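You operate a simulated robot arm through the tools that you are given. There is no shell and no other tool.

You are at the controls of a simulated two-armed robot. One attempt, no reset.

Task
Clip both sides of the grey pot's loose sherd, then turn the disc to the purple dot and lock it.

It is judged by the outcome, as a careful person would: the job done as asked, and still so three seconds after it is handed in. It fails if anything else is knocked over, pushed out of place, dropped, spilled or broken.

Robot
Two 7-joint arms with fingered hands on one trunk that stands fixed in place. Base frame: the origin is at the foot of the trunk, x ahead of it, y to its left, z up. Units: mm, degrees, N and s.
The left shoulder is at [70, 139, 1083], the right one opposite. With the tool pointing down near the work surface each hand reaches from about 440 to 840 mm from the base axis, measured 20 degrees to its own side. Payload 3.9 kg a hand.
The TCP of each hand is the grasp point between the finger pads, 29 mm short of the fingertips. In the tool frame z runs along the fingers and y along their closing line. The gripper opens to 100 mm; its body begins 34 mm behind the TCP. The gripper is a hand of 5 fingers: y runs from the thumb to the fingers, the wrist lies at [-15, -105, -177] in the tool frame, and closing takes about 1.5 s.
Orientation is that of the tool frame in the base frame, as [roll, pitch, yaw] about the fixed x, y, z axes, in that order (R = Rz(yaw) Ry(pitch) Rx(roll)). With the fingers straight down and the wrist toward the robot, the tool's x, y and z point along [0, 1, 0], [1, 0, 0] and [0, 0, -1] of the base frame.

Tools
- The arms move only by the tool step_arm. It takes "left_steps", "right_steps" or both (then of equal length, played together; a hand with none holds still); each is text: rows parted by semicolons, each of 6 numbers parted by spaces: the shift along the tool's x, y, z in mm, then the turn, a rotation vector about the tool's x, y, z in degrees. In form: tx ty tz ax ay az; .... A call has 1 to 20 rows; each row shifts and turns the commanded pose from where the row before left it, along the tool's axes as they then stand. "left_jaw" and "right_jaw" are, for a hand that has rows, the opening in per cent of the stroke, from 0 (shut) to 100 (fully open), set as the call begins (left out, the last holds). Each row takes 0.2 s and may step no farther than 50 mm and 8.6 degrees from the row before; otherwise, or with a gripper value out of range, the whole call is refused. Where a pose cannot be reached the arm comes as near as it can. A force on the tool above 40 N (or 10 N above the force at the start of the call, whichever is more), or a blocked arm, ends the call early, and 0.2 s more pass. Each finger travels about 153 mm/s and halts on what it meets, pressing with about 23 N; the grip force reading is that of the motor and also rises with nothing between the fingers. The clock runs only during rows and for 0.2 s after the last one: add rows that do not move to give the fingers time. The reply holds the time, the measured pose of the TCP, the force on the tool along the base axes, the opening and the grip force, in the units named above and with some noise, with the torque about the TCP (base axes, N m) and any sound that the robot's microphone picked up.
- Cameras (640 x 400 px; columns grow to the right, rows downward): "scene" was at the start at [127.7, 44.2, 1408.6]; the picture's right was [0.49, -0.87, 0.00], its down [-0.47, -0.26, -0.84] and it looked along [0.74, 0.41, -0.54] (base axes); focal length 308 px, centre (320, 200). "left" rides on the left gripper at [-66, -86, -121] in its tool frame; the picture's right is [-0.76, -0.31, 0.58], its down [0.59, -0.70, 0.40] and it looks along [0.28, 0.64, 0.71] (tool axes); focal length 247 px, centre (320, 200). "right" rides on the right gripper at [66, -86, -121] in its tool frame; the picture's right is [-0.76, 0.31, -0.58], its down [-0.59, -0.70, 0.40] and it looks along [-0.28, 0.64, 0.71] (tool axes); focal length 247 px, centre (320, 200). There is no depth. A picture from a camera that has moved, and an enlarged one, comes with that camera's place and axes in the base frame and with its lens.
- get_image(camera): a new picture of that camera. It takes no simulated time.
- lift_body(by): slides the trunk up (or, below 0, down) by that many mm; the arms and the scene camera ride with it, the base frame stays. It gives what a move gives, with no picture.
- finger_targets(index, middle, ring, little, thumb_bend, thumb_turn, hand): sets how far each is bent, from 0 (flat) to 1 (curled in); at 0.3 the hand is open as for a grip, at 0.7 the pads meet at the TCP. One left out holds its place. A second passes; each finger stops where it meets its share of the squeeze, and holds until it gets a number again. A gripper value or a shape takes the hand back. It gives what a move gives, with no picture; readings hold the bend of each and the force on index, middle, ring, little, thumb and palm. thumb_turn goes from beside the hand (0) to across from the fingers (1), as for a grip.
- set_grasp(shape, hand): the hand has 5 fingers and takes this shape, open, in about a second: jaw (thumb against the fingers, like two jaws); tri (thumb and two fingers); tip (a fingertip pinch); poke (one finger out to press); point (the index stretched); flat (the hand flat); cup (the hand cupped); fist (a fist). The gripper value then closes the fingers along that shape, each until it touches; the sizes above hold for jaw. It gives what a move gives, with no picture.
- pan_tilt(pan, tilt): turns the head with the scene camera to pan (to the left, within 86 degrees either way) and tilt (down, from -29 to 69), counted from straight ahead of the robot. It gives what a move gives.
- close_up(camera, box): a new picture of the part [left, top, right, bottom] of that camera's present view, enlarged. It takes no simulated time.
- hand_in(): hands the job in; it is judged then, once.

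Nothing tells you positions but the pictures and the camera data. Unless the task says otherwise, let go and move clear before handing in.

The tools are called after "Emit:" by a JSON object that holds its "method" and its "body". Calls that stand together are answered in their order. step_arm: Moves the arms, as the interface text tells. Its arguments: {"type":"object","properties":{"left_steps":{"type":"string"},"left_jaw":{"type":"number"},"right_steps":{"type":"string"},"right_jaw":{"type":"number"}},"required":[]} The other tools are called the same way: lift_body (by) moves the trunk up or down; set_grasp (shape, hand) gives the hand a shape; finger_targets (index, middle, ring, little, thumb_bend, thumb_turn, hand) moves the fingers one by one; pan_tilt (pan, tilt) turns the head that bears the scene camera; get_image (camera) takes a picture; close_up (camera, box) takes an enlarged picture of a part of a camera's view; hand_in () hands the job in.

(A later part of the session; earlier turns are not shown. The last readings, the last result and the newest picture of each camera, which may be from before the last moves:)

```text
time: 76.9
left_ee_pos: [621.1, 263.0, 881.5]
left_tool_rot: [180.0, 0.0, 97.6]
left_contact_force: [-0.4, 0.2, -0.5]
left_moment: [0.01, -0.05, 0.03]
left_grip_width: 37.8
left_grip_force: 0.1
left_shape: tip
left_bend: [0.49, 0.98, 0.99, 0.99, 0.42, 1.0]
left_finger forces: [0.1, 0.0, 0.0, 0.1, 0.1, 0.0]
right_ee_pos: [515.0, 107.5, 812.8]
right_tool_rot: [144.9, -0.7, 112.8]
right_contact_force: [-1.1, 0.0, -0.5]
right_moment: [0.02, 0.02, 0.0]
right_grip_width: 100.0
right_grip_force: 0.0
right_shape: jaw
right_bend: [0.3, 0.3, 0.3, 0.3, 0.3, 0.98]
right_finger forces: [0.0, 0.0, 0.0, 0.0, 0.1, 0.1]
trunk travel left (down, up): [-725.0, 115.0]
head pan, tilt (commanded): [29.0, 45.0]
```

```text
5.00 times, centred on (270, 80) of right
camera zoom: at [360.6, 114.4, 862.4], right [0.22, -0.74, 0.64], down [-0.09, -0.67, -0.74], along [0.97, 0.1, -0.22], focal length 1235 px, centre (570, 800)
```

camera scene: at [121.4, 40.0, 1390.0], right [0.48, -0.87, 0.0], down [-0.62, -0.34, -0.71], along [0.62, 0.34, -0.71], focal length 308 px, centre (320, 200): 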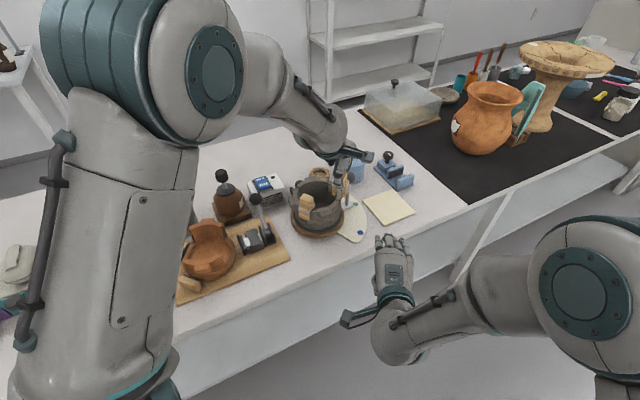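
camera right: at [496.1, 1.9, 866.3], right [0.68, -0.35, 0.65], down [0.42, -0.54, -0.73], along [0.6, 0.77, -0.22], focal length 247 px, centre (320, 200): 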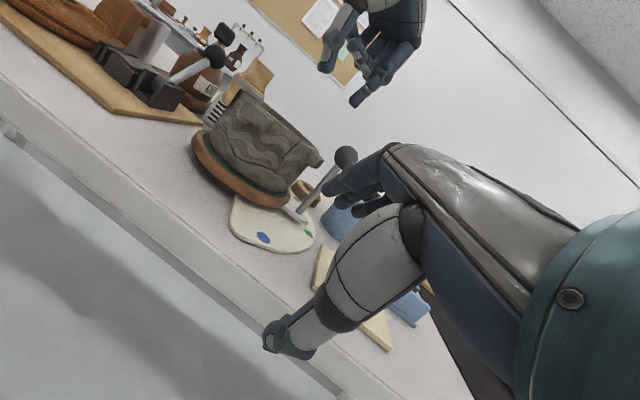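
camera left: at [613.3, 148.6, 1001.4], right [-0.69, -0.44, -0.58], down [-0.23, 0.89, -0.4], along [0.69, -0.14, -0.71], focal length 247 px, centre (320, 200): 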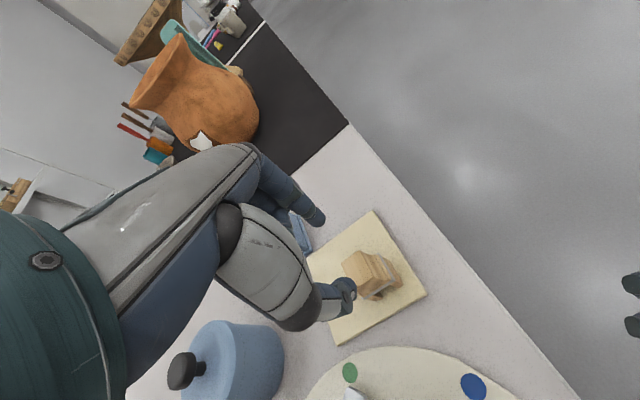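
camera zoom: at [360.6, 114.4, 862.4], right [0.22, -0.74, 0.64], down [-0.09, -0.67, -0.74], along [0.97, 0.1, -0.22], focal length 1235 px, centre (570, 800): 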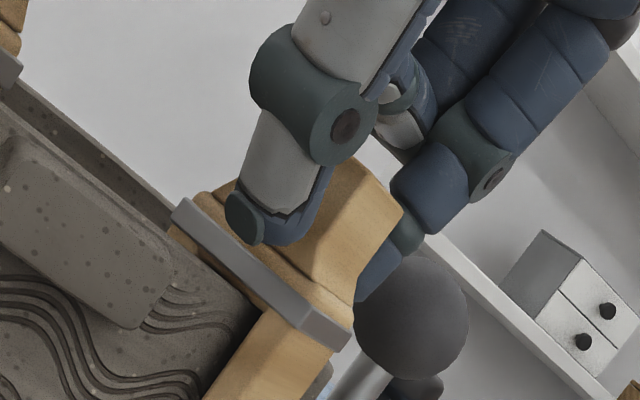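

Clip 2 is released on seam C. I'll lift the hand straight up clear of it and check both clips.

Emit:
{"method": "step_arm", "body": {"left_steps": "0 0 -5 0 0 0; 0 0 -10 0 0 0; 0 0 -20 0 0 0; 0 0 -35 0 0 0; 0 0 -30 0 0 0; 0 0 0 0 0 0"}}

Emit:
{"method": "close_up", "body": {"camera": "right", "box": [130, 0, 330, 140]}}

Emit:
{"method": "close_up", "body": {"camera": "scene", "box": [280, 160, 380, 250]}}

Emit:
{"method": "close_up", "body": {"camera": "left", "box": [300, 180, 500, 360]}}

```text
time: 78.3
left_ee_pos: [620.0, 262.9, 981.7]
left_tool_rot: [180.0, 0.0, 97.5]
left_contact_force: [-0.3, -0.2, -0.3]
left_moment: [-0.01, -0.01, 0.0]
left_grip_width: 37.7
left_grip_force: 0.1
left_shape: tip
left_bend: [0.49, 0.98, 0.99, 0.99, 0.42, 1.0]
left_finger forces: [0.0, 0.1, 0.0, 0.0, 0.0, 0.0]
right_ee_pos: [514.8, 106.8, 813.3]
right_tool_rot: [144.8, -0.7, 112.6]
right_contact_force: [0.0, -0.1, -0.5]
right_moment: [-0.03, -0.01, 0.0]
right_grip_width: 100.0
right_grip_force: 0.0
right_shape: jaw
right_bend: [0.3, 0.3, 0.3, 0.3, 0.3, 0.98]
right_finger forces: [0.0, 0.1, 0.0, 0.0, 0.0, 0.1]
trunk travel left (down, up): [-725.0, 115.0]
head pan, tilt (commanded): [29.0, 45.0]
```

```text
2.86 times, centred on (230, 70) of right
camera zoom: at [360.9, 114.5, 862.2], right [0.22, -0.74, 0.64], down [-0.1, -0.67, -0.74], along [0.97, 0.1, -0.22], focal length 706 px, centre (577, 571)
```

zoom: 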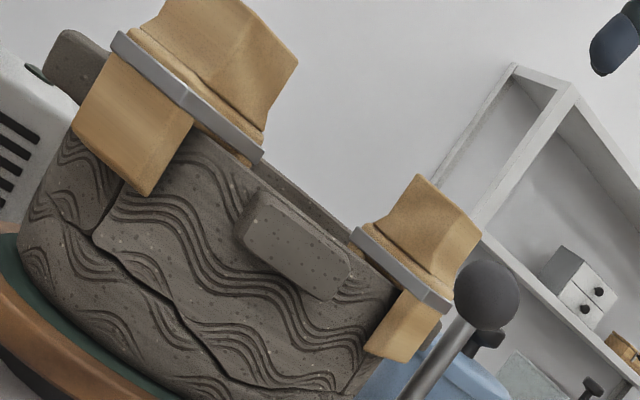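

```text
4.44 times, centred on (330, 205) of scene
camera zoom: at [121.4, 40.3, 1390.0], right [0.48, -0.87, 0.0], down [-0.62, -0.34, -0.71], along [0.62, 0.34, -0.71], focal length 1369 px, centre (276, 178)
```

zoom: 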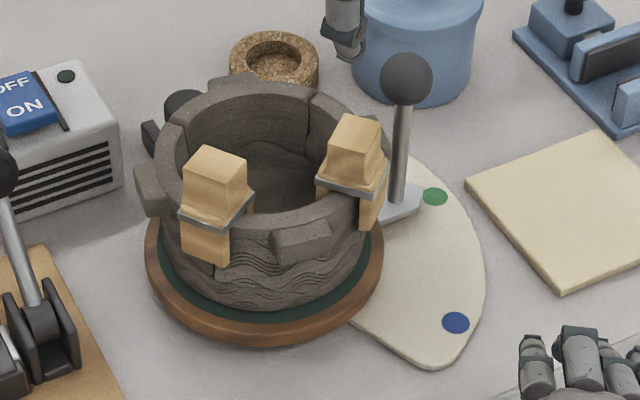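

```text
2.22 times, centred on (400, 270) of left
camera zoom: at [545.6, 186.5, 1102.3], right [-0.2, -0.79, -0.58], down [-0.77, 0.49, -0.4], along [0.6, 0.37, -0.71], focal length 549 px, centre (142, 44)
```

zoom: 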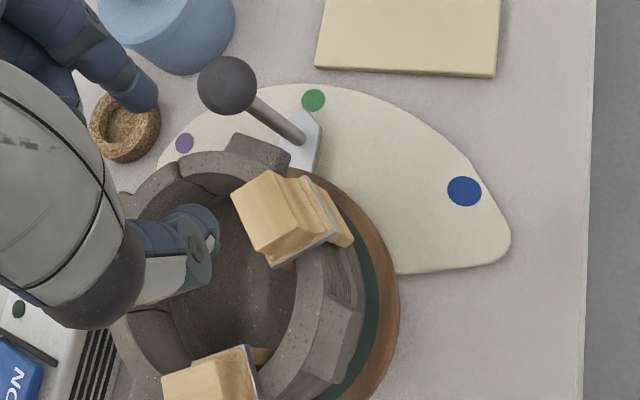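

Both clips sit across the two seams of the tagged sherd. Next: turn the disc. The handle ball is at about (688,266,868), the dots are 50° apart around (615,321), so the disc must turn +50°. I'll bring an open pinch above the ball, closing along the radial line.

Emit:
{"method": "step_arm", "body": {"left_steps": "0 0 0 0 0 7.42; 0 0 0 0 0 7.42; 0 0 0 0 0 7.42; 0 0 0 0 0 7.42; 0 0 0 0 0 7.42; 0 0 0 0 0 7.4; 19.7 25.9 10.8 0 0 0; 19.7 25.9 10.8 0 0 0; 0 0 0 0 0 0; 0 0 0 0 0 0", "left_jaw": 55}}

Emit:
{"method": "get_image", "body": {"camera": "left"}}

Emit:
{"method": "close_up", "body": {"camera": "scene", "box": [290, 120, 400, 230]}}

Emit:
{"method": "get_image", "body": {"camera": "right"}}

```text
time: 80.5
left_ee_pos: [686.1, 262.0, 960.0]
left_tool_rot: [-180.0, 0.0, 53.0]
left_contact_force: [0.2, 0.0, 0.0]
left_moment: [0.02, 0.03, -0.01]
left_grip_width: 55.0
left_grip_force: 0.1
left_shape: tip
left_bend: [0.45, 0.98, 0.99, 0.99, 0.3, 1.0]
left_finger forces: [0.0, 0.0, 0.0, 0.1, 0.0, 0.0]
right_ee_pos: [515.7, 108.1, 812.9]
right_tool_rot: [144.8, -0.7, 112.5]
right_contact_force: [-0.1, 0.2, -0.2]
right_moment: [0.05, 0.03, 0.01]
right_grip_width: 99.9
right_grip_force: 0.0
right_shape: jaw
right_bend: [0.3, 0.3, 0.3, 0.3, 0.3, 0.98]
right_finger forces: [0.0, 0.0, 0.1, 0.1, 0.0, 0.0]
trunk travel left (down, up): [-725.0, 115.0]
head pan, tilt (commanded): [29.0, 45.0]
```

```text
taken
camera left: at [579.2, 262.6, 1080.4], right [-0.7, -0.42, -0.58], down [-0.21, 0.89, -0.4], along [0.68, -0.16, -0.71], focal length 247 px, centre (320, 200)
```

left: 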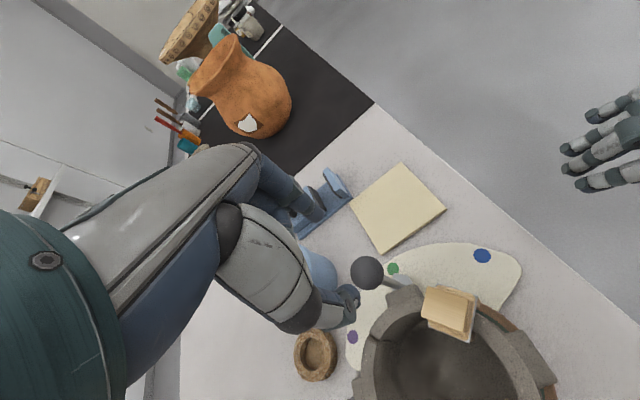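

```text
3.64 times, centred on (345, 175) of scene
camera zoom: at [121.6, 40.0, 1390.0], right [0.48, -0.87, 0.0], down [-0.62, -0.34, -0.71], along [0.62, 0.34, -0.71], focal length 1120 px, centre (229, 291)
```

zoom: 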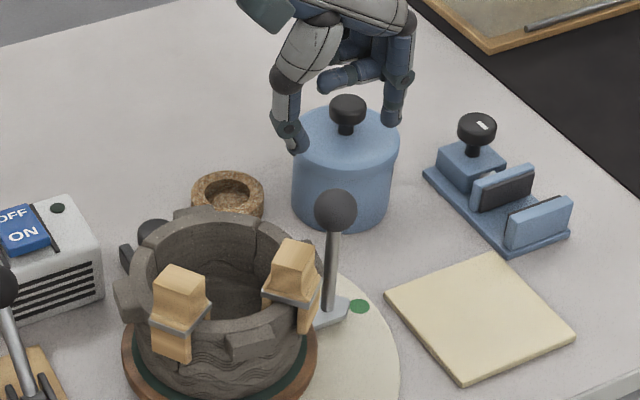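

```text
taken
camera right: at [361.0, 114.3, 862.2], right [0.22, -0.74, 0.64], down [-0.1, -0.67, -0.74], along [0.97, 0.1, -0.22], focal length 247 px, centre (320, 200)
```

right: 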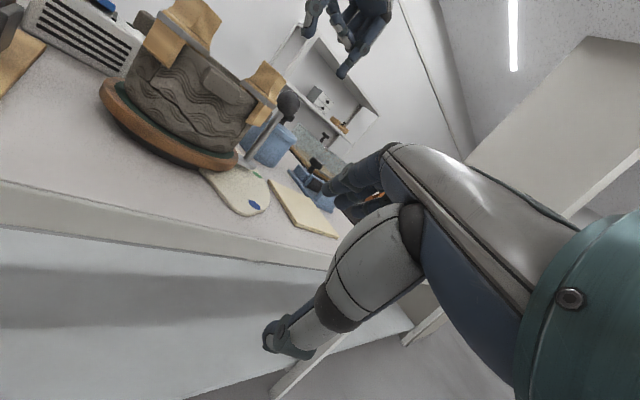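

Emit:
{"method": "step_arm", "body": {"left_steps": "0 0 25 0 0 0; 0 0 25 0 0 0; 0 0 20 0 0 0; 0 0 9 0 0 0; 0 0 0 0 0 0"}}

Emit:
{"method": "close_up", "body": {"camera": "left", "box": [270, 180, 470, 340]}}

Emit:
{"method": "close_up", "body": {"camera": "scene", "box": [290, 130, 390, 230]}}

Emit:
{"method": "close_up", "body": {"camera": "right", "box": [220, 30, 370, 150]}}

```text
time: 81.7
left_ee_pos: [684.4, 263.4, 881.0]
left_tool_rot: [-180.0, 0.0, 53.1]
left_contact_force: [-0.1, -0.6, -0.4]
left_moment: [0.02, 0.01, 0.0]
left_grip_width: 54.9
left_grip_force: 0.0
left_shape: tip
left_bend: [0.45, 0.98, 0.99, 0.99, 0.3, 1.0]
left_finger forces: [0.0, 0.0, 0.1, 0.0, 0.0, 0.0]
right_ee_pos: [515.1, 107.0, 814.0]
right_tool_rot: [144.8, -0.7, 112.8]
right_contact_force: [0.8, -0.4, 0.1]
right_moment: [-0.02, -0.03, 0.0]
right_grip_width: 99.9
right_grip_force: 0.0
right_shape: jaw
right_bend: [0.3, 0.3, 0.3, 0.3, 0.3, 0.98]
right_finger forces: [0.1, 0.0, 0.0, 0.0, 0.0, 0.0]
trunk travel left (down, up): [-725.0, 115.0]
head pan, tilt (commanded): [29.0, 45.0]
```

```text
2.50 times, centred on (370, 260) of left
camera zoom: at [578.3, 261.8, 1001.7], right [-0.7, -0.42, -0.58], down [-0.21, 0.89, -0.4], along [0.68, -0.16, -0.71], focal length 617 px, centre (195, 50)
```

zoom: 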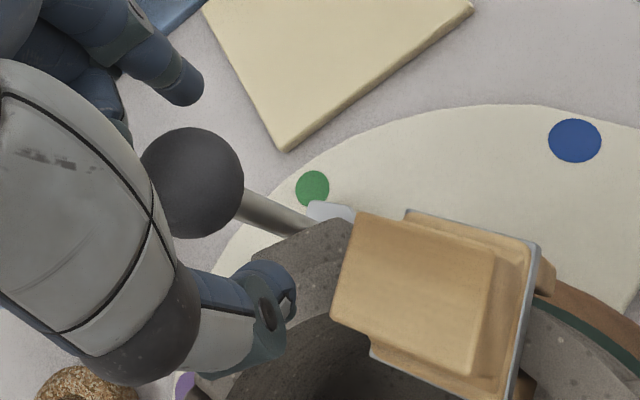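

```text
4.00 times, centred on (340, 180) of scene
camera zoom: at [120.7, 40.1, 1390.1], right [0.48, -0.87, 0.0], down [-0.62, -0.34, -0.71], along [0.62, 0.34, -0.71], focal length 1232 px, centre (240, 280)
```

zoom: 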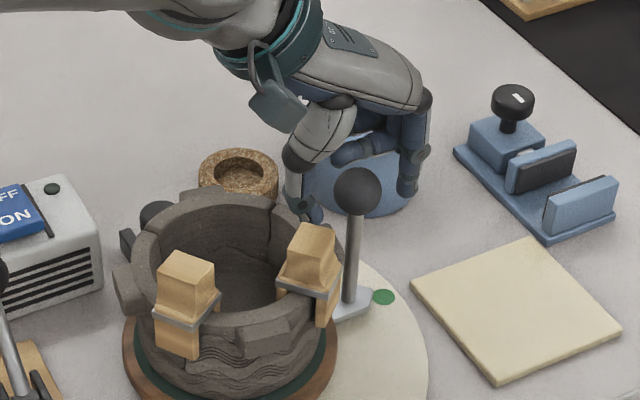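

```text
3.33 times, centred on (295, 90) of right
camera zoom: at [360.5, 114.4, 862.5], right [0.22, -0.74, 0.64], down [-0.09, -0.67, -0.74], along [0.97, 0.1, -0.22], focal length 823 px, centre (403, 567)
```

zoom: 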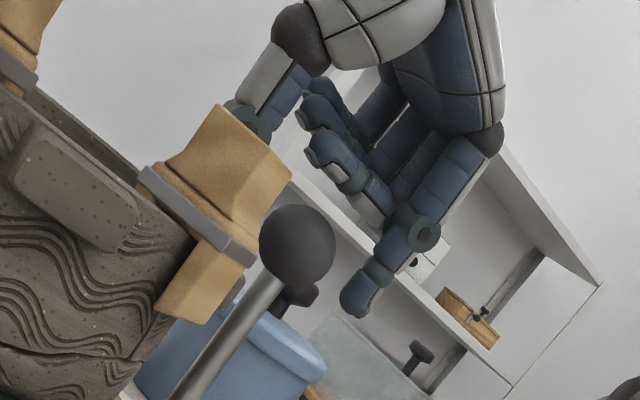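

The ball sits between the open thumb and index. I'll close the pinch on it.

Emit:
{"method": "step_arm", "body": {"left_steps": "0 0 0 0 0 0; 0 0 0 0 0 0; 0 0 0 0 0 0; 0 0 0 0 0 0; 0 0 0 0 0 0; 0 0 0 0 0 0; 0 0 0 0 0 0; 0 0 0 0 0 0", "left_jaw": 0}}

Emit:
{"method": "close_up", "body": {"camera": "left", "box": [270, 180, 470, 340]}}

Emit:
{"method": "close_up", "body": {"camera": "scene", "box": [290, 130, 390, 230]}}

```text
time: 83.5
left_ee_pos: [684.4, 262.5, 881.1]
left_tool_rot: [180.0, -0.1, 52.9]
left_contact_force: [0.4, -0.9, -1.6]
left_moment: [-0.05, -0.02, 0.02]
left_grip_width: 22.1
left_grip_force: 23.0
left_shape: tip
left_bend: [0.58, 1.0, 1.0, 1.0, 0.54, 1.0]
left_finger forces: [18.2, 0.1, 0.0, 0.0, 17.3, 0.1]
right_ee_pos: [515.6, 107.2, 813.8]
right_tool_rot: [144.7, -0.7, 112.6]
right_contact_force: [-0.2, -1.0, -0.1]
right_moment: [-0.01, -0.03, 0.0]
right_grip_width: 99.9
right_grip_force: 0.0
right_shape: jaw
right_bend: [0.3, 0.3, 0.3, 0.3, 0.3, 0.98]
right_finger forces: [0.1, 0.1, 0.0, 0.0, 0.0, 0.0]
trunk travel left (down, up): [-725.0, 115.0]
head pan, tilt (commanded): [29.0, 45.0]
```

```text
2.50 times, centred on (370, 260) of left
camera zoom: at [578.8, 261.8, 1001.4], right [-0.7, -0.42, -0.58], down [-0.21, 0.89, -0.4], along [0.68, -0.16, -0.71], focal length 617 px, centre (195, 50)
```

zoom: 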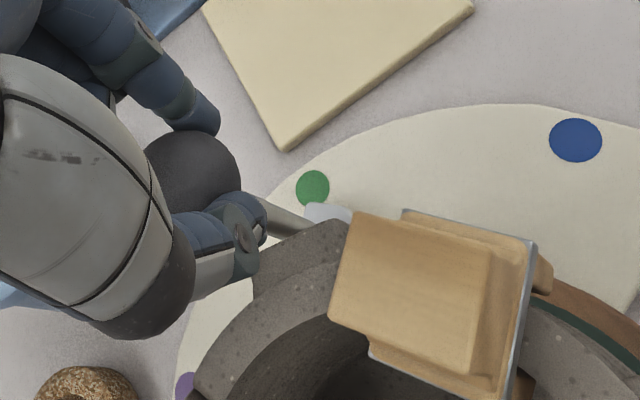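

```text
4.00 times, centred on (340, 180) of scene
camera zoom: at [121.5, 40.1, 1390.0], right [0.48, -0.87, 0.0], down [-0.62, -0.34, -0.71], along [0.62, 0.34, -0.71], focal length 1232 px, centre (240, 280)
```

zoom: 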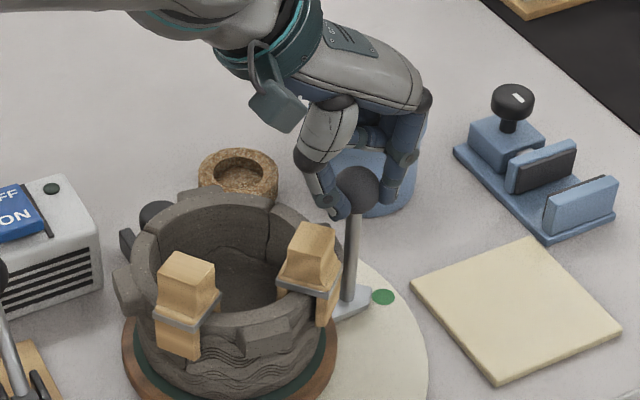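

The ball is pinched. I'll turn the disc by moving on an arc around the pot's axis with the hand turning along; first a 10° test.

Emit:
{"method": "step_arm", "body": {"left_steps": "3.92 0.11 0 0 0 -2.5; 3.92 0.11 0 0 0 -2.5; 3.92 0.11 0 0 0 -2.5; 3.92 0.11 0 0 0 -2.5; 0 0 0 0 0 0"}}

Emit:
{"method": "close_up", "body": {"camera": "scene", "box": [290, 130, 390, 230]}}

Emit:
{"method": "close_up", "body": {"camera": "left", "box": [270, 180, 470, 340]}}

```text
time: 84.7
left_ee_pos: [694.9, 275.0, 881.0]
left_tool_rot: [179.9, -0.1, 63.2]
left_contact_force: [-5.8, -12.0, -5.8]
left_moment: [-0.24, 0.11, -0.12]
left_grip_width: 22.1
left_grip_force: 22.8
left_shape: tip
left_bend: [0.58, 1.0, 1.0, 1.0, 0.54, 1.0]
left_finger forces: [24.3, 0.1, 0.0, 0.1, 19.6, 0.1]
right_ee_pos: [514.3, 107.2, 813.5]
right_tool_rot: [144.7, -0.8, 112.6]
right_contact_force: [0.0, 0.6, 1.6]
right_moment: [0.02, 0.02, 0.0]
right_grip_width: 100.1
right_grip_force: 0.0
right_shape: jaw
right_bend: [0.3, 0.3, 0.3, 0.3, 0.3, 0.98]
right_finger forces: [0.1, 0.0, 0.1, 0.0, 0.0, 0.1]
trunk travel left (down, up): [-725.0, 115.0]
head pan, tilt (commanded): [29.0, 45.0]
```

```text
4.00 times, centred on (340, 180) of scene
camera zoom: at [120.8, 38.4, 1390.0], right [0.48, -0.87, 0.0], down [-0.62, -0.34, -0.71], along [0.62, 0.34, -0.71], focal length 1232 px, centre (240, 280)
```

zoom: 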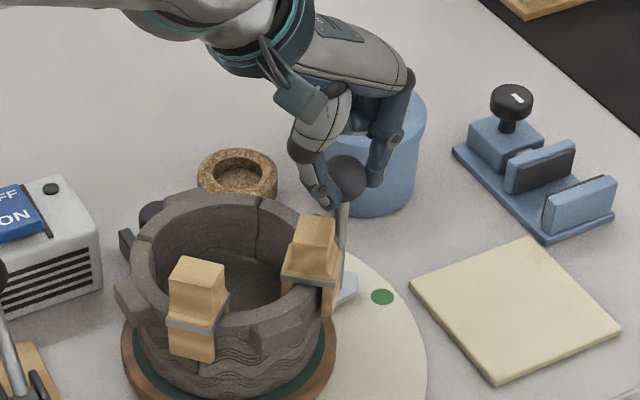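

```text
2.50 times, centred on (370, 260) of left
camera zoom: at [590.1, 255.6, 1001.9], right [-0.62, -0.53, -0.58], down [-0.36, 0.84, -0.4], along [0.7, -0.04, -0.71], focal length 617 px, centre (195, 50)
```

zoom: 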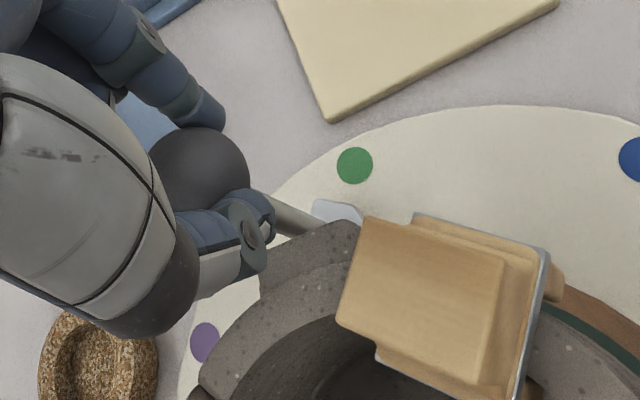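

The disc turns with ~14 N of drag and the clips stay put. I'll continue 20° more.

Emit:
{"method": "step_arm", "body": {"left_steps": "3.92 0.11 0 0 0 -2.5; 3.92 0.11 0 0 0 -2.5; 3.92 0.11 0 0 0 -2.5; 3.92 0.11 0 0 0 -2.5; 3.92 0.11 0 0 0 -2.5; 3.92 0.11 0 0 0 -2.5; 3.92 0.11 0 0 0 -2.5; 3.92 0.11 0 0 0 -2.5; 0 0 0 0 0 0"}}

Emit:
{"method": "close_up", "body": {"camera": "scene", "box": [290, 130, 390, 230]}}

Emit:
{"method": "close_up", "body": {"camera": "left", "box": [270, 180, 470, 340]}}

```text
time: 86.7
left_ee_pos: [705.7, 305.7, 880.5]
left_tool_rot: [179.8, -0.2, 83.2]
left_contact_force: [-0.6, -11.9, -6.0]
left_moment: [-0.25, 0.04, -0.14]
left_grip_width: 21.8
left_grip_force: 22.4
left_shape: tip
left_bend: [0.59, 1.0, 1.0, 1.0, 0.54, 1.0]
left_finger forces: [23.9, 0.0, 0.0, 0.0, 19.2, 0.0]
right_ee_pos: [514.8, 107.0, 813.4]
right_tool_rot: [144.8, -0.8, 112.6]
right_contact_force: [1.2, 0.4, 0.1]
right_moment: [0.0, 0.02, 0.01]
right_grip_width: 99.8
right_grip_force: 0.1
right_shape: jaw
right_bend: [0.3, 0.3, 0.3, 0.3, 0.3, 0.98]
right_finger forces: [0.0, 0.0, 0.0, 0.1, 0.1, 0.0]
trunk travel left (down, up): [-725.0, 115.0]
head pan, tilt (commanded): [29.0, 45.0]
```

```text
4.00 times, centred on (340, 180) of scene
camera zoom: at [121.9, 38.4, 1390.0], right [0.49, -0.87, 0.0], down [-0.62, -0.34, -0.71], along [0.62, 0.34, -0.71], focal length 1232 px, centre (240, 280)
```

zoom: 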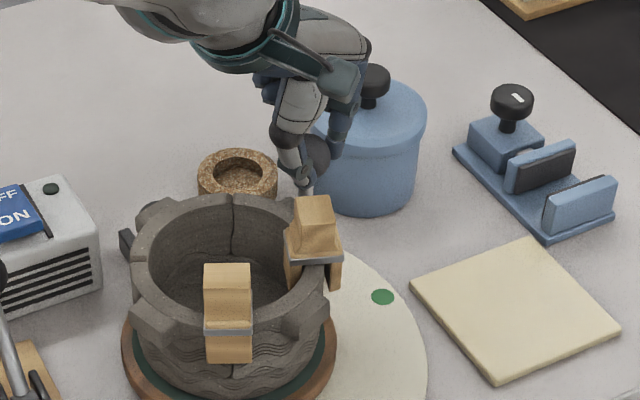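

```text
2.50 times, centred on (370, 260) of left
camera zoom: at [614.0, 249.9, 1001.8], right [-0.39, -0.71, -0.58], down [-0.63, 0.67, -0.4], along [0.67, 0.21, -0.71], focal length 617 px, centre (195, 50)
```

zoom: 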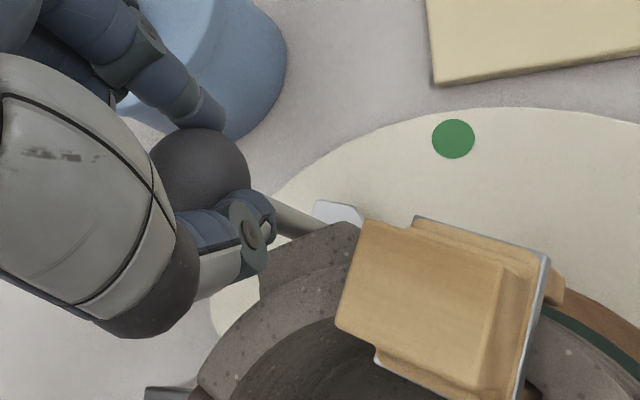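

30° done, moving rigidly. Another 15°, then I'll compare the purple dot's place in the wrist view to where the green dot was at the start.

Emit:
{"method": "step_arm", "body": {"left_steps": "3.92 0.11 0 0 0 -2.5; 3.92 0.11 0 0 0 -2.5; 3.92 0.11 0 0 0 -2.5; 3.92 0.11 0 0 0 -2.5; 3.92 0.11 0 0 0 -2.5; 3.92 0.11 0 0 0 -2.5; 0 0 0 0 0 0"}}

Emit:
{"method": "close_up", "body": {"camera": "scene", "box": [290, 130, 390, 230]}}

Emit:
{"method": "close_up", "body": {"camera": "left", "box": [270, 180, 470, 340]}}

```text
time: 88.3
left_ee_pos: [705.8, 327.0, 880.8]
left_tool_rot: [179.9, -0.1, 98.1]
left_contact_force: [4.2, -12.9, -5.4]
left_moment: [-0.27, -0.08, -0.11]
left_grip_width: 21.6
left_grip_force: 22.6
left_shape: tip
left_bend: [0.59, 1.0, 1.0, 1.0, 0.54, 1.0]
left_finger forces: [25.0, 0.0, 0.0, 0.0, 18.7, 0.0]
right_ee_pos: [515.5, 106.6, 812.9]
right_tool_rot: [144.8, -0.8, 112.6]
right_contact_force: [0.0, 0.4, -0.8]
right_moment: [0.02, 0.0, -0.02]
right_grip_width: 100.0
right_grip_force: 0.1
right_shape: jaw
right_bend: [0.3, 0.3, 0.3, 0.3, 0.3, 0.98]
right_finger forces: [0.0, 0.1, 0.0, 0.1, 0.0, 0.0]
trunk travel left (down, up): [-725.0, 115.0]
head pan, tilt (commanded): [29.0, 45.0]
```

```text
4.00 times, centred on (340, 180) of scene
camera zoom: at [122.7, 38.4, 1389.9], right [0.49, -0.87, 0.0], down [-0.62, -0.34, -0.71], along [0.62, 0.34, -0.71], focal length 1232 px, centre (240, 280)
```

zoom: 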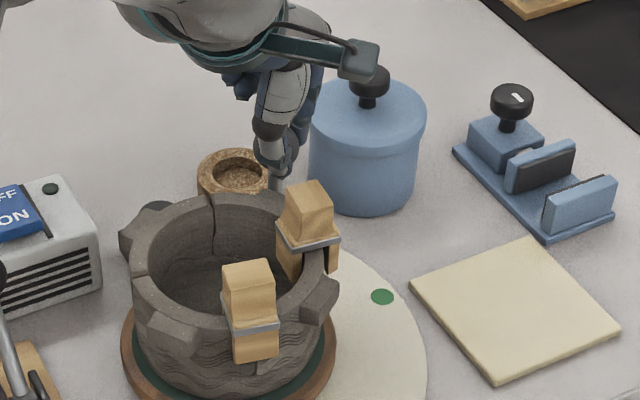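

```text
2.50 times, centred on (370, 260) of left
camera zoom: at [632.4, 250.2, 1001.9], right [-0.2, -0.79, -0.58], down [-0.78, 0.48, -0.4], along [0.6, 0.37, -0.71], focal length 617 px, centre (195, 50)
```

zoom: 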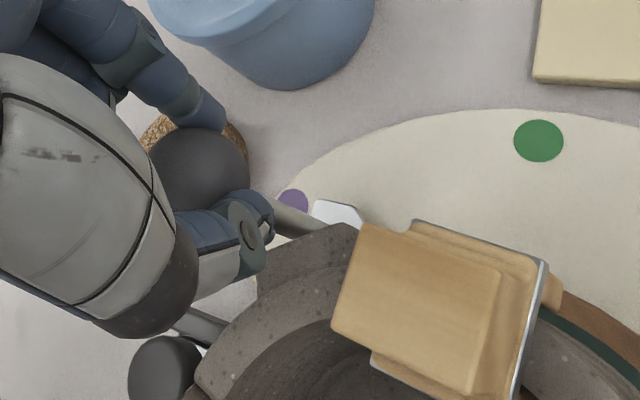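

Emit:
{"method": "step_arm", "body": {"left_steps": "3.92 0.11 0 0 0 -2.5; 3.92 0.11 0 0 0 -2.5; 0 0 0 0 0 0; 0 0 0 0 0 0"}}

Emit:
{"method": "close_up", "body": {"camera": "left", "box": [360, 220, 440, 280]}}

Emit:
{"method": "close_up", "body": {"camera": "left", "box": [270, 180, 470, 340]}}

Emit:
{"method": "close_up", "body": {"camera": "scene", "box": [290, 130, 390, 230]}}

```text
time: 89.3
left_ee_pos: [704.9, 337.4, 881.4]
left_tool_rot: [-180.0, -0.2, 103.2]
left_contact_force: [5.2, -6.7, -5.1]
left_moment: [-0.13, -0.07, -0.04]
left_grip_width: 21.8
left_grip_force: 22.9
left_shape: tip
left_bend: [0.59, 1.0, 1.0, 1.0, 0.54, 1.0]
left_finger forces: [22.4, 0.1, 0.0, 0.1, 17.5, 0.0]
right_ee_pos: [516.4, 107.4, 814.2]
right_tool_rot: [144.9, -0.8, 112.7]
right_contact_force: [0.6, 1.1, -0.1]
right_moment: [-0.01, 0.0, -0.04]
right_grip_width: 100.3
right_grip_force: 0.1
right_shape: jaw
right_bend: [0.3, 0.3, 0.3, 0.3, 0.3, 0.98]
right_finger forces: [0.0, 0.0, 0.0, 0.0, 0.0, 0.0]
trunk travel left (down, up): [-725.0, 115.0]
head pan, tilt (commanded): [29.0, 45.0]
```

```text
6.67 times, centred on (400, 250) of left
camera zoom: at [638.2, 253.5, 1001.8], right [-0.13, -0.81, -0.58], down [-0.82, 0.41, -0.4], along [0.56, 0.42, -0.71], focal length 1646 px, centre (-213, -133)
```

zoom: 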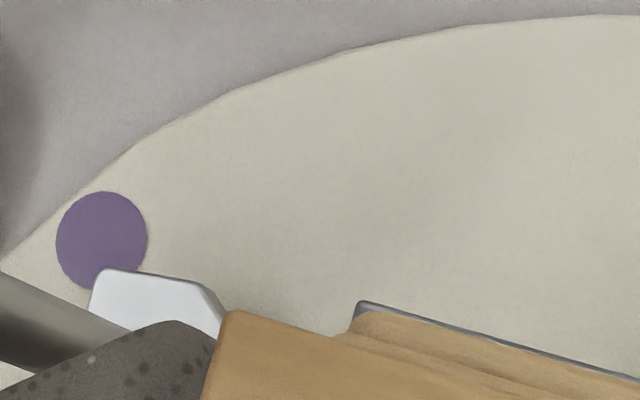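

```text
2.50 times, centred on (370, 260) of left
camera zoom: at [638.2, 253.5, 1001.8], right [-0.13, -0.81, -0.58], down [-0.82, 0.41, -0.4], along [0.56, 0.42, -0.71], focal length 617 px, centre (195, 50)
```

zoom: 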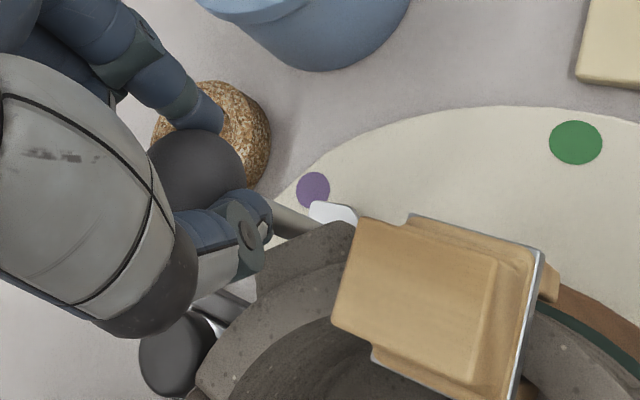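

```text
4.00 times, centred on (340, 180) of scene
camera zoom: at [122.6, 39.2, 1389.9], right [0.49, -0.87, 0.0], down [-0.62, -0.34, -0.71], along [0.62, 0.34, -0.71], focal length 1232 px, centre (240, 280)
```

zoom: 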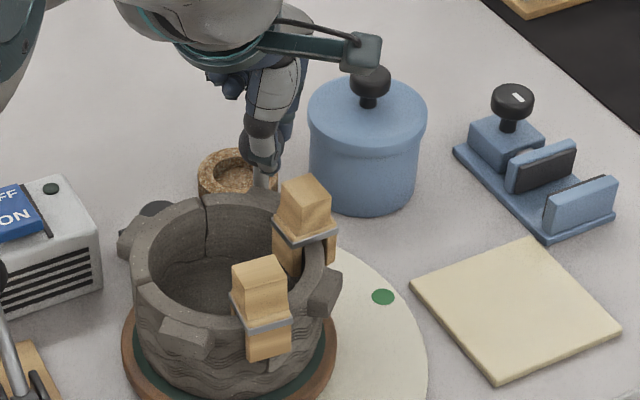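

The purple dot now sits where the green dot was at the start, but I want to check the pointer itself. I'll release the ball, rise, and look from above.

Emit:
{"method": "step_arm", "body": {"left_steps": "-0.8 0 0 0 0 0; 0 0 0 0 0 0"}}

Emit:
{"method": "step_arm", "body": {"left_steps": "0 0 0 0 0 0; 0 0 0 0 0 0; 0 0 0 0 0 0; 0 0 0 0 0 0; 0 0 -20 0 0 0; 0 0 -30 0 0 0; 0 0 -40 0 0 0; 0 0 0 0 0 0", "left_jaw": 55}}

Emit:
{"method": "get_image", "body": {"camera": "left"}}

Emit:
{"method": "get_image", "body": {"camera": "scene"}}

```text
time: 89.9
left_ee_pos: [705.3, 337.0, 880.6]
left_tool_rot: [180.0, -0.1, 103.1]
left_contact_force: [2.5, 1.5, -3.1]
left_moment: [-0.02, -0.07, -0.01]
left_grip_width: 21.4
left_grip_force: 23.2
left_shape: tip
left_bend: [0.58, 1.0, 1.0, 1.0, 0.54, 1.0]
left_finger forces: [18.8, 0.0, 0.0, 0.2, 16.6, 0.0]
right_ee_pos: [515.6, 107.7, 813.2]
right_tool_rot: [144.8, -0.7, 112.8]
right_contact_force: [0.7, 0.8, 0.5]
right_moment: [0.01, 0.01, -0.01]
right_grip_width: 100.1
right_grip_force: 0.0
right_shape: jaw
right_bend: [0.3, 0.3, 0.3, 0.3, 0.3, 0.98]
right_finger forces: [0.0, 0.1, 0.0, 0.0, 0.0, 0.1]
trunk travel left (down, up): [-725.0, 115.0]
head pan, tilt (commanded): [29.0, 45.0]
```

```text
time: 91.7
left_ee_pos: [704.0, 336.4, 971.0]
left_tool_rot: [-180.0, 0.0, 103.0]
left_contact_force: [-0.2, 0.5, -1.2]
left_moment: [0.03, 0.01, 0.0]
left_grip_width: 55.0
left_grip_force: 0.0
left_shape: tip
left_bend: [0.45, 0.98, 0.99, 0.99, 0.3, 1.0]
left_finger forces: [0.0, 0.0, 0.1, 0.0, 0.0, 0.1]
right_ee_pos: [515.2, 109.2, 812.6]
right_tool_rot: [144.8, -0.7, 112.6]
right_contact_force: [-0.5, 0.1, -0.4]
right_moment: [0.01, -0.02, -0.01]
right_grip_width: 99.9
right_grip_force: 0.0
right_shape: jaw
right_bend: [0.3, 0.3, 0.3, 0.3, 0.3, 0.98]
right_finger forces: [0.0, 0.0, 0.1, 0.1, 0.0, 0.1]
trunk travel left (down, up): [-725.0, 115.0]
head pan, tilt (commanded): [29.0, 45.0]
```

```text
taken
camera left: at [637.1, 252.9, 1091.7], right [-0.13, -0.81, -0.58], down [-0.82, 0.42, -0.4], along [0.56, 0.42, -0.71], focal length 247 px, centre (320, 200)
```

left: 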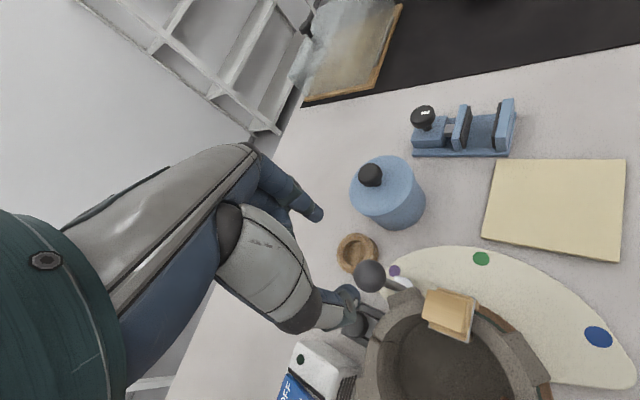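

```text
taken
camera scene: at [121.7, 40.4, 1389.9], right [0.48, -0.87, 0.0], down [-0.62, -0.34, -0.71], along [0.62, 0.34, -0.71], focal length 308 px, centre (320, 200)
```

scene: 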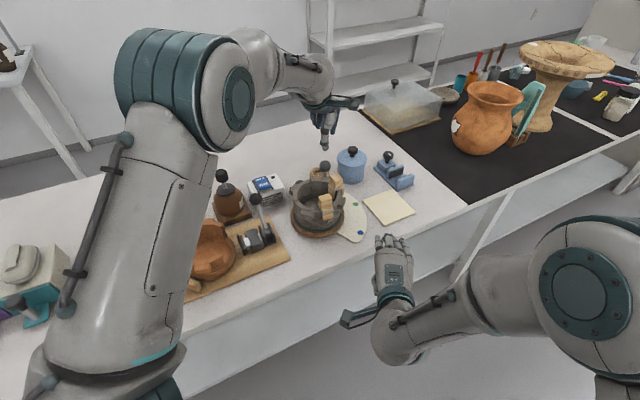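

Emit:
{"method": "close_up", "body": {"camera": "left", "box": [350, 240, 430, 310]}}

Emit:
{"method": "close_up", "body": {"camera": "scene", "box": [280, 150, 380, 245]}}

```text
5.71 times, centred on (390, 275) of left
camera zoom: at [637.1, 252.9, 1091.7], right [-0.13, -0.81, -0.58], down [-0.82, 0.42, -0.4], along [0.56, 0.42, -0.71], focal length 1411 px, centre (-80, -229)
```

zoom: 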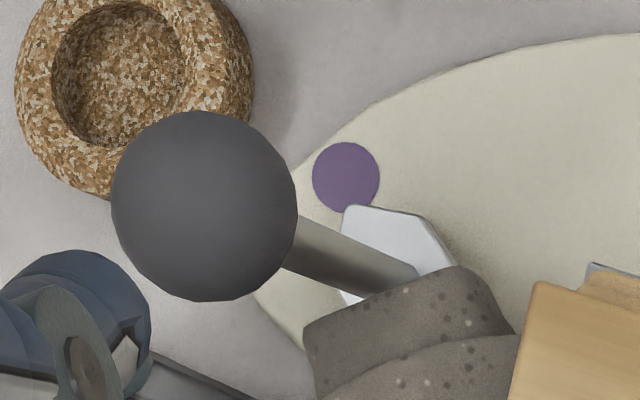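

```text
4.21 times, centred on (330, 198) of scene
camera zoom: at [121.7, 40.4, 1389.9], right [0.48, -0.87, 0.0], down [-0.62, -0.34, -0.71], along [0.62, 0.34, -0.71], focal length 1297 px, centre (278, 210)
```

zoom: 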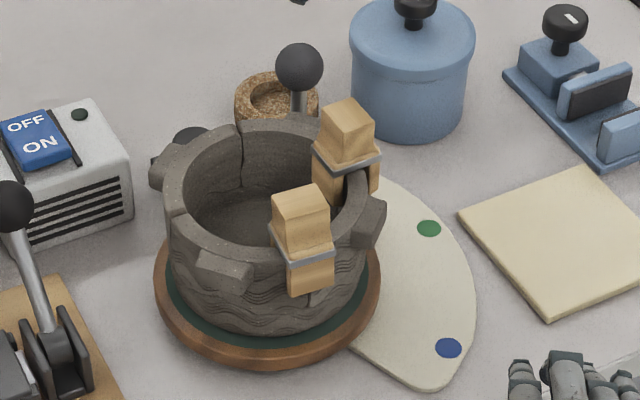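

The pointer's tip lines up with the purple dot within about a degree. Next is the lock: I'll move the left hand to view the bolt behind the pot.

Emit:
{"method": "step_arm", "body": {"left_steps": "41.1 -14.1 0 0 0 0; 41.1 -14.1 0 0 0 0; 41.1 -14.1 0 0 0 0; 41.1 -14.1 15 0 0 0; 0 0 0 0 0 0; 0 0 0 0 0 0"}}

Emit:
{"method": "get_image", "body": {"camera": "left"}}

Emit:
{"method": "close_up", "body": {"camera": "left", "box": [380, 140, 500, 260]}}

```text
time: 93.1
left_ee_pos: [610.4, 482.3, 957.7]
left_tool_rot: [-179.9, -0.1, 103.0]
left_contact_force: [0.2, -0.1, -0.2]
left_moment: [0.0, 0.02, 0.04]
left_grip_width: 54.8
left_grip_force: 0.1
left_shape: tip
left_bend: [0.45, 0.98, 0.99, 0.99, 0.3, 1.0]
left_finger forces: [0.1, 0.0, 0.1, 0.0, 0.0, 0.0]
right_ee_pos: [514.8, 107.7, 813.3]
right_tool_rot: [144.7, -0.7, 112.7]
right_contact_force: [-0.8, 0.4, -0.1]
right_moment: [-0.01, 0.01, -0.04]
right_grip_width: 99.8
right_grip_force: 0.1
right_shape: jaw
right_bend: [0.3, 0.3, 0.3, 0.3, 0.3, 0.98]
right_finger forces: [0.0, 0.0, 0.0, 0.0, 0.0, 0.0]
trunk travel left (down, up): [-725.0, 115.0]
head pan, tilt (commanded): [29.0, 45.0]
```

```text
taken
camera left: at [543.4, 398.6, 1078.5], right [-0.13, -0.81, -0.58], down [-0.82, 0.42, -0.4], along [0.56, 0.42, -0.71], focal length 247 px, centre (320, 200)
```

left: 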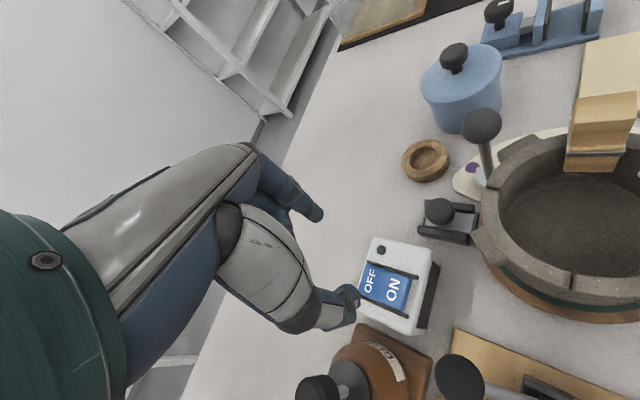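

```text
3.33 times, centred on (440, 200) of left
camera zoom: at [543.4, 398.6, 1078.5], right [-0.13, -0.81, -0.58], down [-0.82, 0.42, -0.4], along [0.56, 0.42, -0.71], focal length 823 px, centre (-80, 200)
```

zoom: 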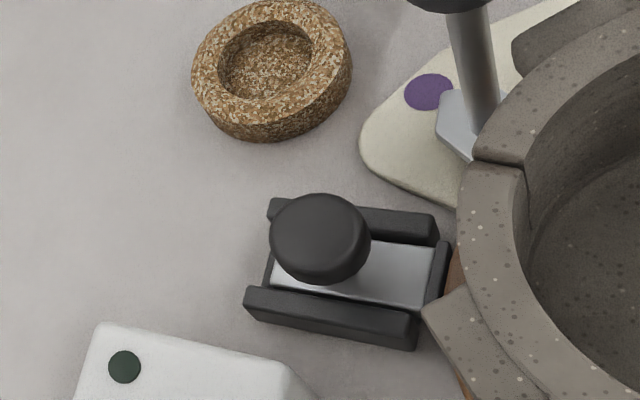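

The pointer is on the purple dot. The bolt's knob is at about (679,413), top z≈780, and slides toward the pot's axis (direction ≈235°). I'll close the pinch into a prod, tilt slightly for reach, and bring it above a point behind the knob.

Emit:
{"method": "step_arm", "body": {"left_steps": "0 0 0 -6 0 0; 0 0 0 -6 0 0; 0 0 0 0 0 0; 0 0 0 0 0 0; 0 0 0 0 0 0; 0 0 0 0 0 0; 0 0 0 0 0 0", "left_jaw": 0}}

Emit:
{"method": "close_up", "body": {"camera": "scene", "box": [260, 90, 340, 170]}}

```text
time: 94.7
left_ee_pos: [612.2, 482.5, 958.7]
left_tool_rot: [168.1, 0.0, 103.0]
left_contact_force: [0.3, -0.1, -0.2]
left_moment: [0.01, 0.02, 0.0]
left_grip_width: 0.0
left_grip_force: 23.0
left_shape: tip
left_bend: [0.7, 1.0, 1.0, 1.0, 0.7, 1.0]
left_finger forces: [0.0, 0.0, 0.0, 0.0, 0.0, 0.0]
right_ee_pos: [515.3, 108.4, 813.1]
right_tool_rot: [144.8, -0.8, 112.7]
right_contact_force: [0.4, -0.5, 0.2]
right_moment: [-0.01, -0.03, 0.0]
right_grip_width: 100.1
right_grip_force: 0.0
right_shape: jaw
right_bend: [0.3, 0.3, 0.3, 0.3, 0.3, 0.98]
right_finger forces: [0.0, 0.0, 0.0, 0.1, 0.1, 0.0]
trunk travel left (down, up): [-725.0, 115.0]
head pan, tilt (commanded): [29.0, 45.0]
```

```text
5.00 times, centred on (300, 130) of scene
camera zoom: at [120.9, 40.2, 1390.0], right [0.48, -0.87, 0.0], down [-0.62, -0.34, -0.71], along [0.62, 0.34, -0.71], focal length 1541 px, centre (420, 550)
```

zoom: 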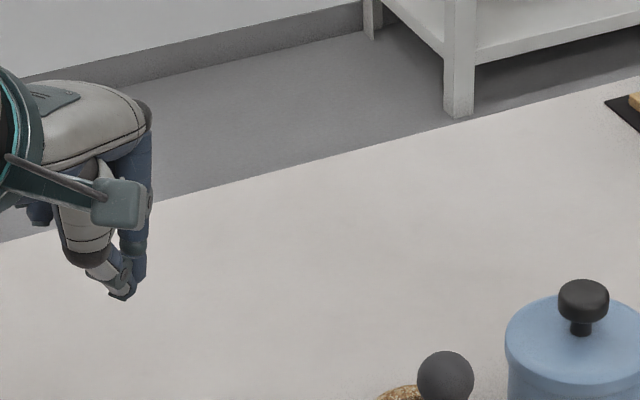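

Emit:
{"method": "step_arm", "body": {"left_steps": "-20.4 21.1 31.3 0 0 0; -20.4 21.1 31.3 0 0 0; -20.4 21.1 31.3 0 0 0; 0 0 0 0 0 0; 0 0 0 0 0 0"}}

Emit:
{"method": "get_image", "body": {"camera": "left"}}

Emit:
{"method": "close_up", "body": {"camera": "left", "box": [290, 190, 450, 340]}}

Emit:
{"method": "get_image", "body": {"camera": "scene"}}

```text
time: 95.9
left_ee_pos: [706.9, 440.7, 876.9]
left_tool_rot: [167.9, 0.0, 103.1]
left_contact_force: [0.3, -0.4, -0.2]
left_moment: [-0.01, -0.03, 0.01]
left_grip_width: 0.3
left_grip_force: 23.3
left_shape: tip
left_bend: [0.7, 1.0, 1.0, 1.0, 0.7, 1.0]
left_finger forces: [0.1, 0.0, 0.1, 0.1, 0.0, 0.1]
right_ee_pos: [516.2, 106.6, 812.3]
right_tool_rot: [144.7, -0.7, 112.6]
right_contact_force: [0.8, 0.2, 0.2]
right_moment: [-0.01, -0.03, -0.01]
right_grip_width: 100.0
right_grip_force: 0.0
right_shape: jaw
right_bend: [0.3, 0.3, 0.3, 0.3, 0.3, 0.98]
right_finger forces: [0.0, 0.0, 0.0, 0.0, 0.0, 0.0]
trunk travel left (down, up): [-725.0, 115.0]
head pan, tilt (commanded): [29.0, 45.0]
```

```text
taken
camera left: at [617.4, 352.7, 976.6], right [0.0, -0.78, -0.63], down [-0.72, 0.44, -0.54], along [0.69, 0.45, -0.56], focal length 247 px, centre (320, 200)
```

left: 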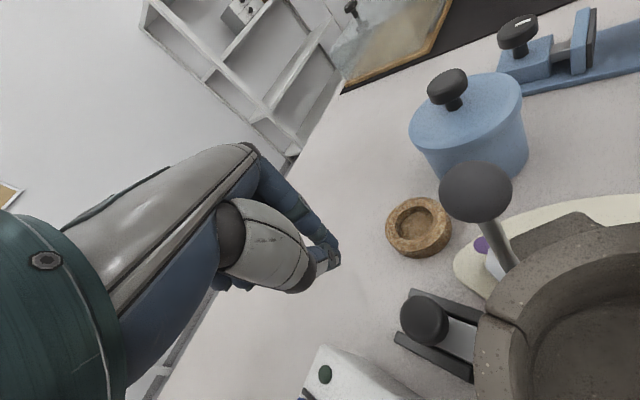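

```text
2.67 times, centred on (370, 265) of left
camera zoom: at [617.4, 352.7, 976.6], right [0.0, -0.78, -0.63], down [-0.72, 0.44, -0.54], along [0.69, 0.45, -0.56], focal length 659 px, centre (187, 27)
```

zoom: 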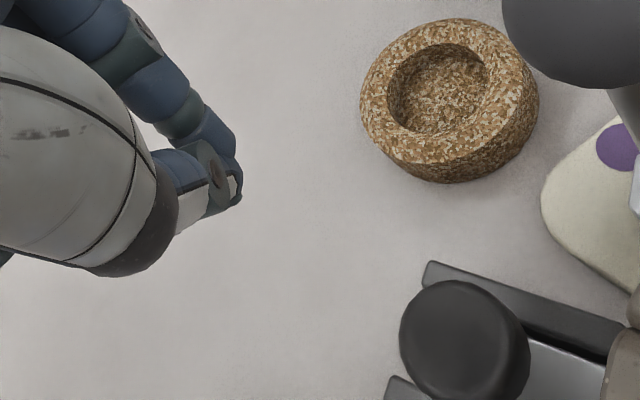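

```text
taken
camera scene: at [121.4, 40.0, 1390.0], right [0.48, -0.87, 0.0], down [-0.62, -0.34, -0.71], along [0.62, 0.34, -0.71], focal length 308 px, centre (320, 200)
```

scene: 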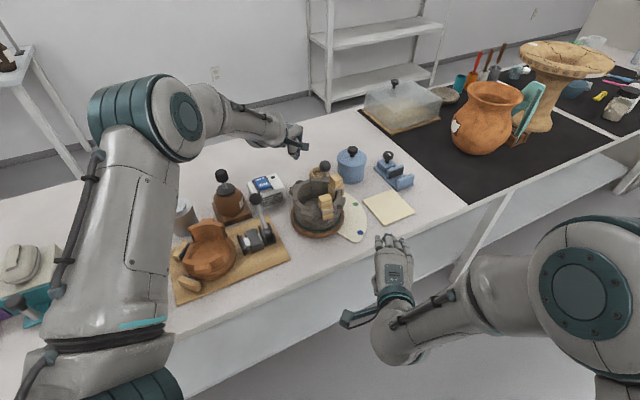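

The fingertip is behind and above the knob. I'll centre it on the bolt's line and go down behind the knob, above the rails.

Emit:
{"method": "step_arm", "body": {"left_steps": "5.5 -1.8 -0.4 0 0 0; 0 -5.5 25.8 0 0 0; 0 -5.5 25.8 0 0 0; 0 -3 14 0 0 0; 0 0 0 0 0 0"}}

Emit:
{"method": "close_up", "body": {"camera": "left", "box": [290, 170, 470, 320]}}

Emit:
{"method": "get_image", "body": {"camera": "left"}}

Emit:
{"method": "close_up", "body": {"camera": "scene", "box": [250, 110, 370, 230]}}

```text
time: 97.1
left_ee_pos: [704.0, 445.8, 808.3]
left_tool_rot: [168.0, 0.0, 103.0]
left_contact_force: [-0.4, 0.2, 0.2]
left_moment: [-0.02, -0.01, -0.04]
left_grip_width: 0.1
left_grip_force: 22.6
left_shape: tip
left_bend: [0.7, 1.0, 1.0, 1.0, 0.7, 1.0]
left_finger forces: [0.0, 0.0, 0.1, 0.1, 0.1, 0.0]
right_ee_pos: [514.9, 107.8, 812.9]
right_tool_rot: [144.7, -0.7, 112.7]
right_contact_force: [-0.1, 0.5, 0.2]
right_moment: [-0.01, 0.02, -0.01]
right_grip_width: 99.8
right_grip_force: 0.0
right_shape: jaw
right_bend: [0.3, 0.3, 0.3, 0.3, 0.3, 0.98]
right_finger forces: [0.0, 0.0, 0.0, 0.1, 0.0, 0.1]
trunk travel left (down, up): [-725.0, 115.0]
head pan, tilt (commanded): [29.0, 45.0]
```

```text
2.67 times, centred on (380, 245) of left
camera zoom: at [613.7, 357.0, 909.5], right [0.0, -0.78, -0.63], down [-0.72, 0.44, -0.54], along [0.69, 0.45, -0.56], focal length 659 px, centre (160, 80)
```

zoom: 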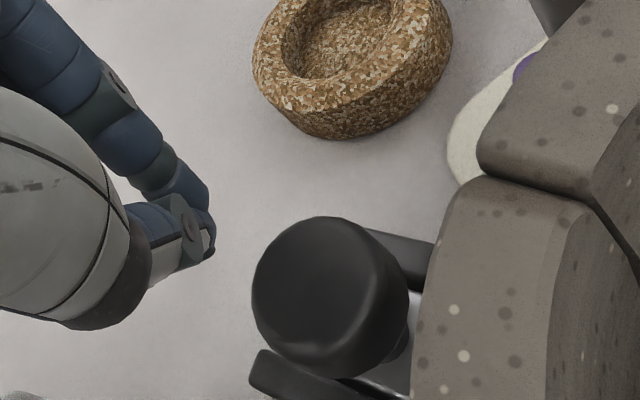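

```text
taken
camera left: at [613.7, 357.0, 909.5], right [0.0, -0.78, -0.63], down [-0.72, 0.44, -0.54], along [0.69, 0.45, -0.56], focal length 247 px, centre (320, 200)
```

left: 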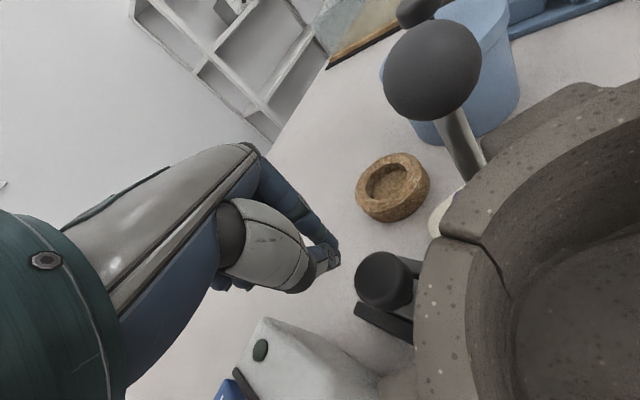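

```text
3.33 times, centred on (310, 170) of scene
camera zoom: at [120.8, 40.1, 1390.1], right [0.48, -0.87, 0.0], down [-0.62, -0.34, -0.71], along [0.62, 0.34, -0.71], focal length 1027 px, centre (353, 300)
```

zoom: 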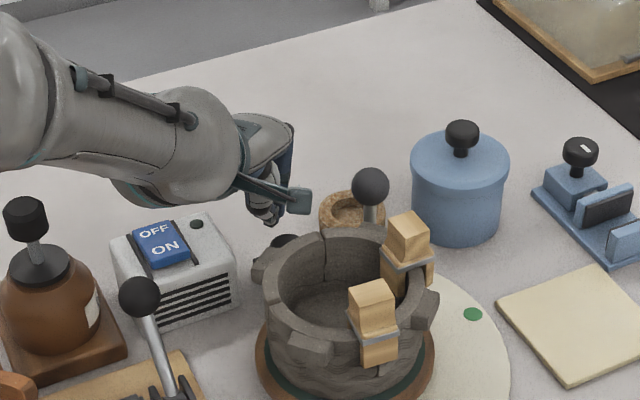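

Emit:
{"method": "step_arm", "body": {"left_steps": "0 -1.9 8.8 0 0 0; -2 -2.18 -0.46 0 0 0; -2 -2.18 -0.46 0 0 0; -2 -2.18 -0.46 0 0 0; -2 -2.18 -0.46 0 0 0; 0 0 0 0 0 0"}}

Emit:
{"method": "close_up", "body": {"camera": "left", "box": [290, 170, 470, 320]}}

```text
time: 98.5
left_ee_pos: [696.2, 435.6, 801.2]
left_tool_rot: [168.0, 0.0, 103.0]
left_contact_force: [0.6, 0.1, -0.3]
left_moment: [0.01, 0.01, -0.01]
left_grip_width: 0.0
left_grip_force: 22.6
left_shape: tip
left_bend: [0.7, 1.0, 1.0, 1.0, 0.7, 1.0]
left_finger forces: [0.0, 0.1, 0.1, 0.0, 0.1, 0.0]
right_ee_pos: [514.3, 108.0, 812.7]
right_tool_rot: [144.7, -0.8, 112.7]
right_contact_force: [0.2, 0.5, 0.4]
right_moment: [-0.03, 0.0, -0.02]
right_grip_width: 100.0
right_grip_force: 0.0
right_shape: jaw
right_bend: [0.3, 0.3, 0.3, 0.3, 0.3, 0.98]
right_finger forces: [0.1, 0.0, 0.0, 0.0, 0.0, 0.0]
trunk travel left (down, up): [-725.0, 115.0]
head pan, tilt (commanded): [29.0, 45.0]
```

```text
2.67 times, centred on (380, 245) of left
camera zoom: at [606.0, 347.3, 901.4], right [0.0, -0.78, -0.63], down [-0.72, 0.44, -0.54], along [0.69, 0.45, -0.56], focal length 659 px, centre (160, 80)
```

zoom: 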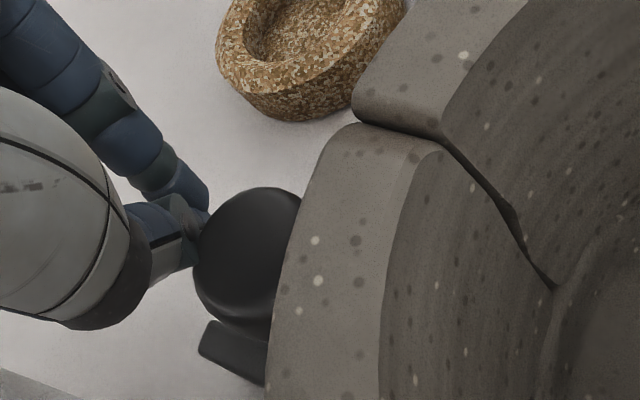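

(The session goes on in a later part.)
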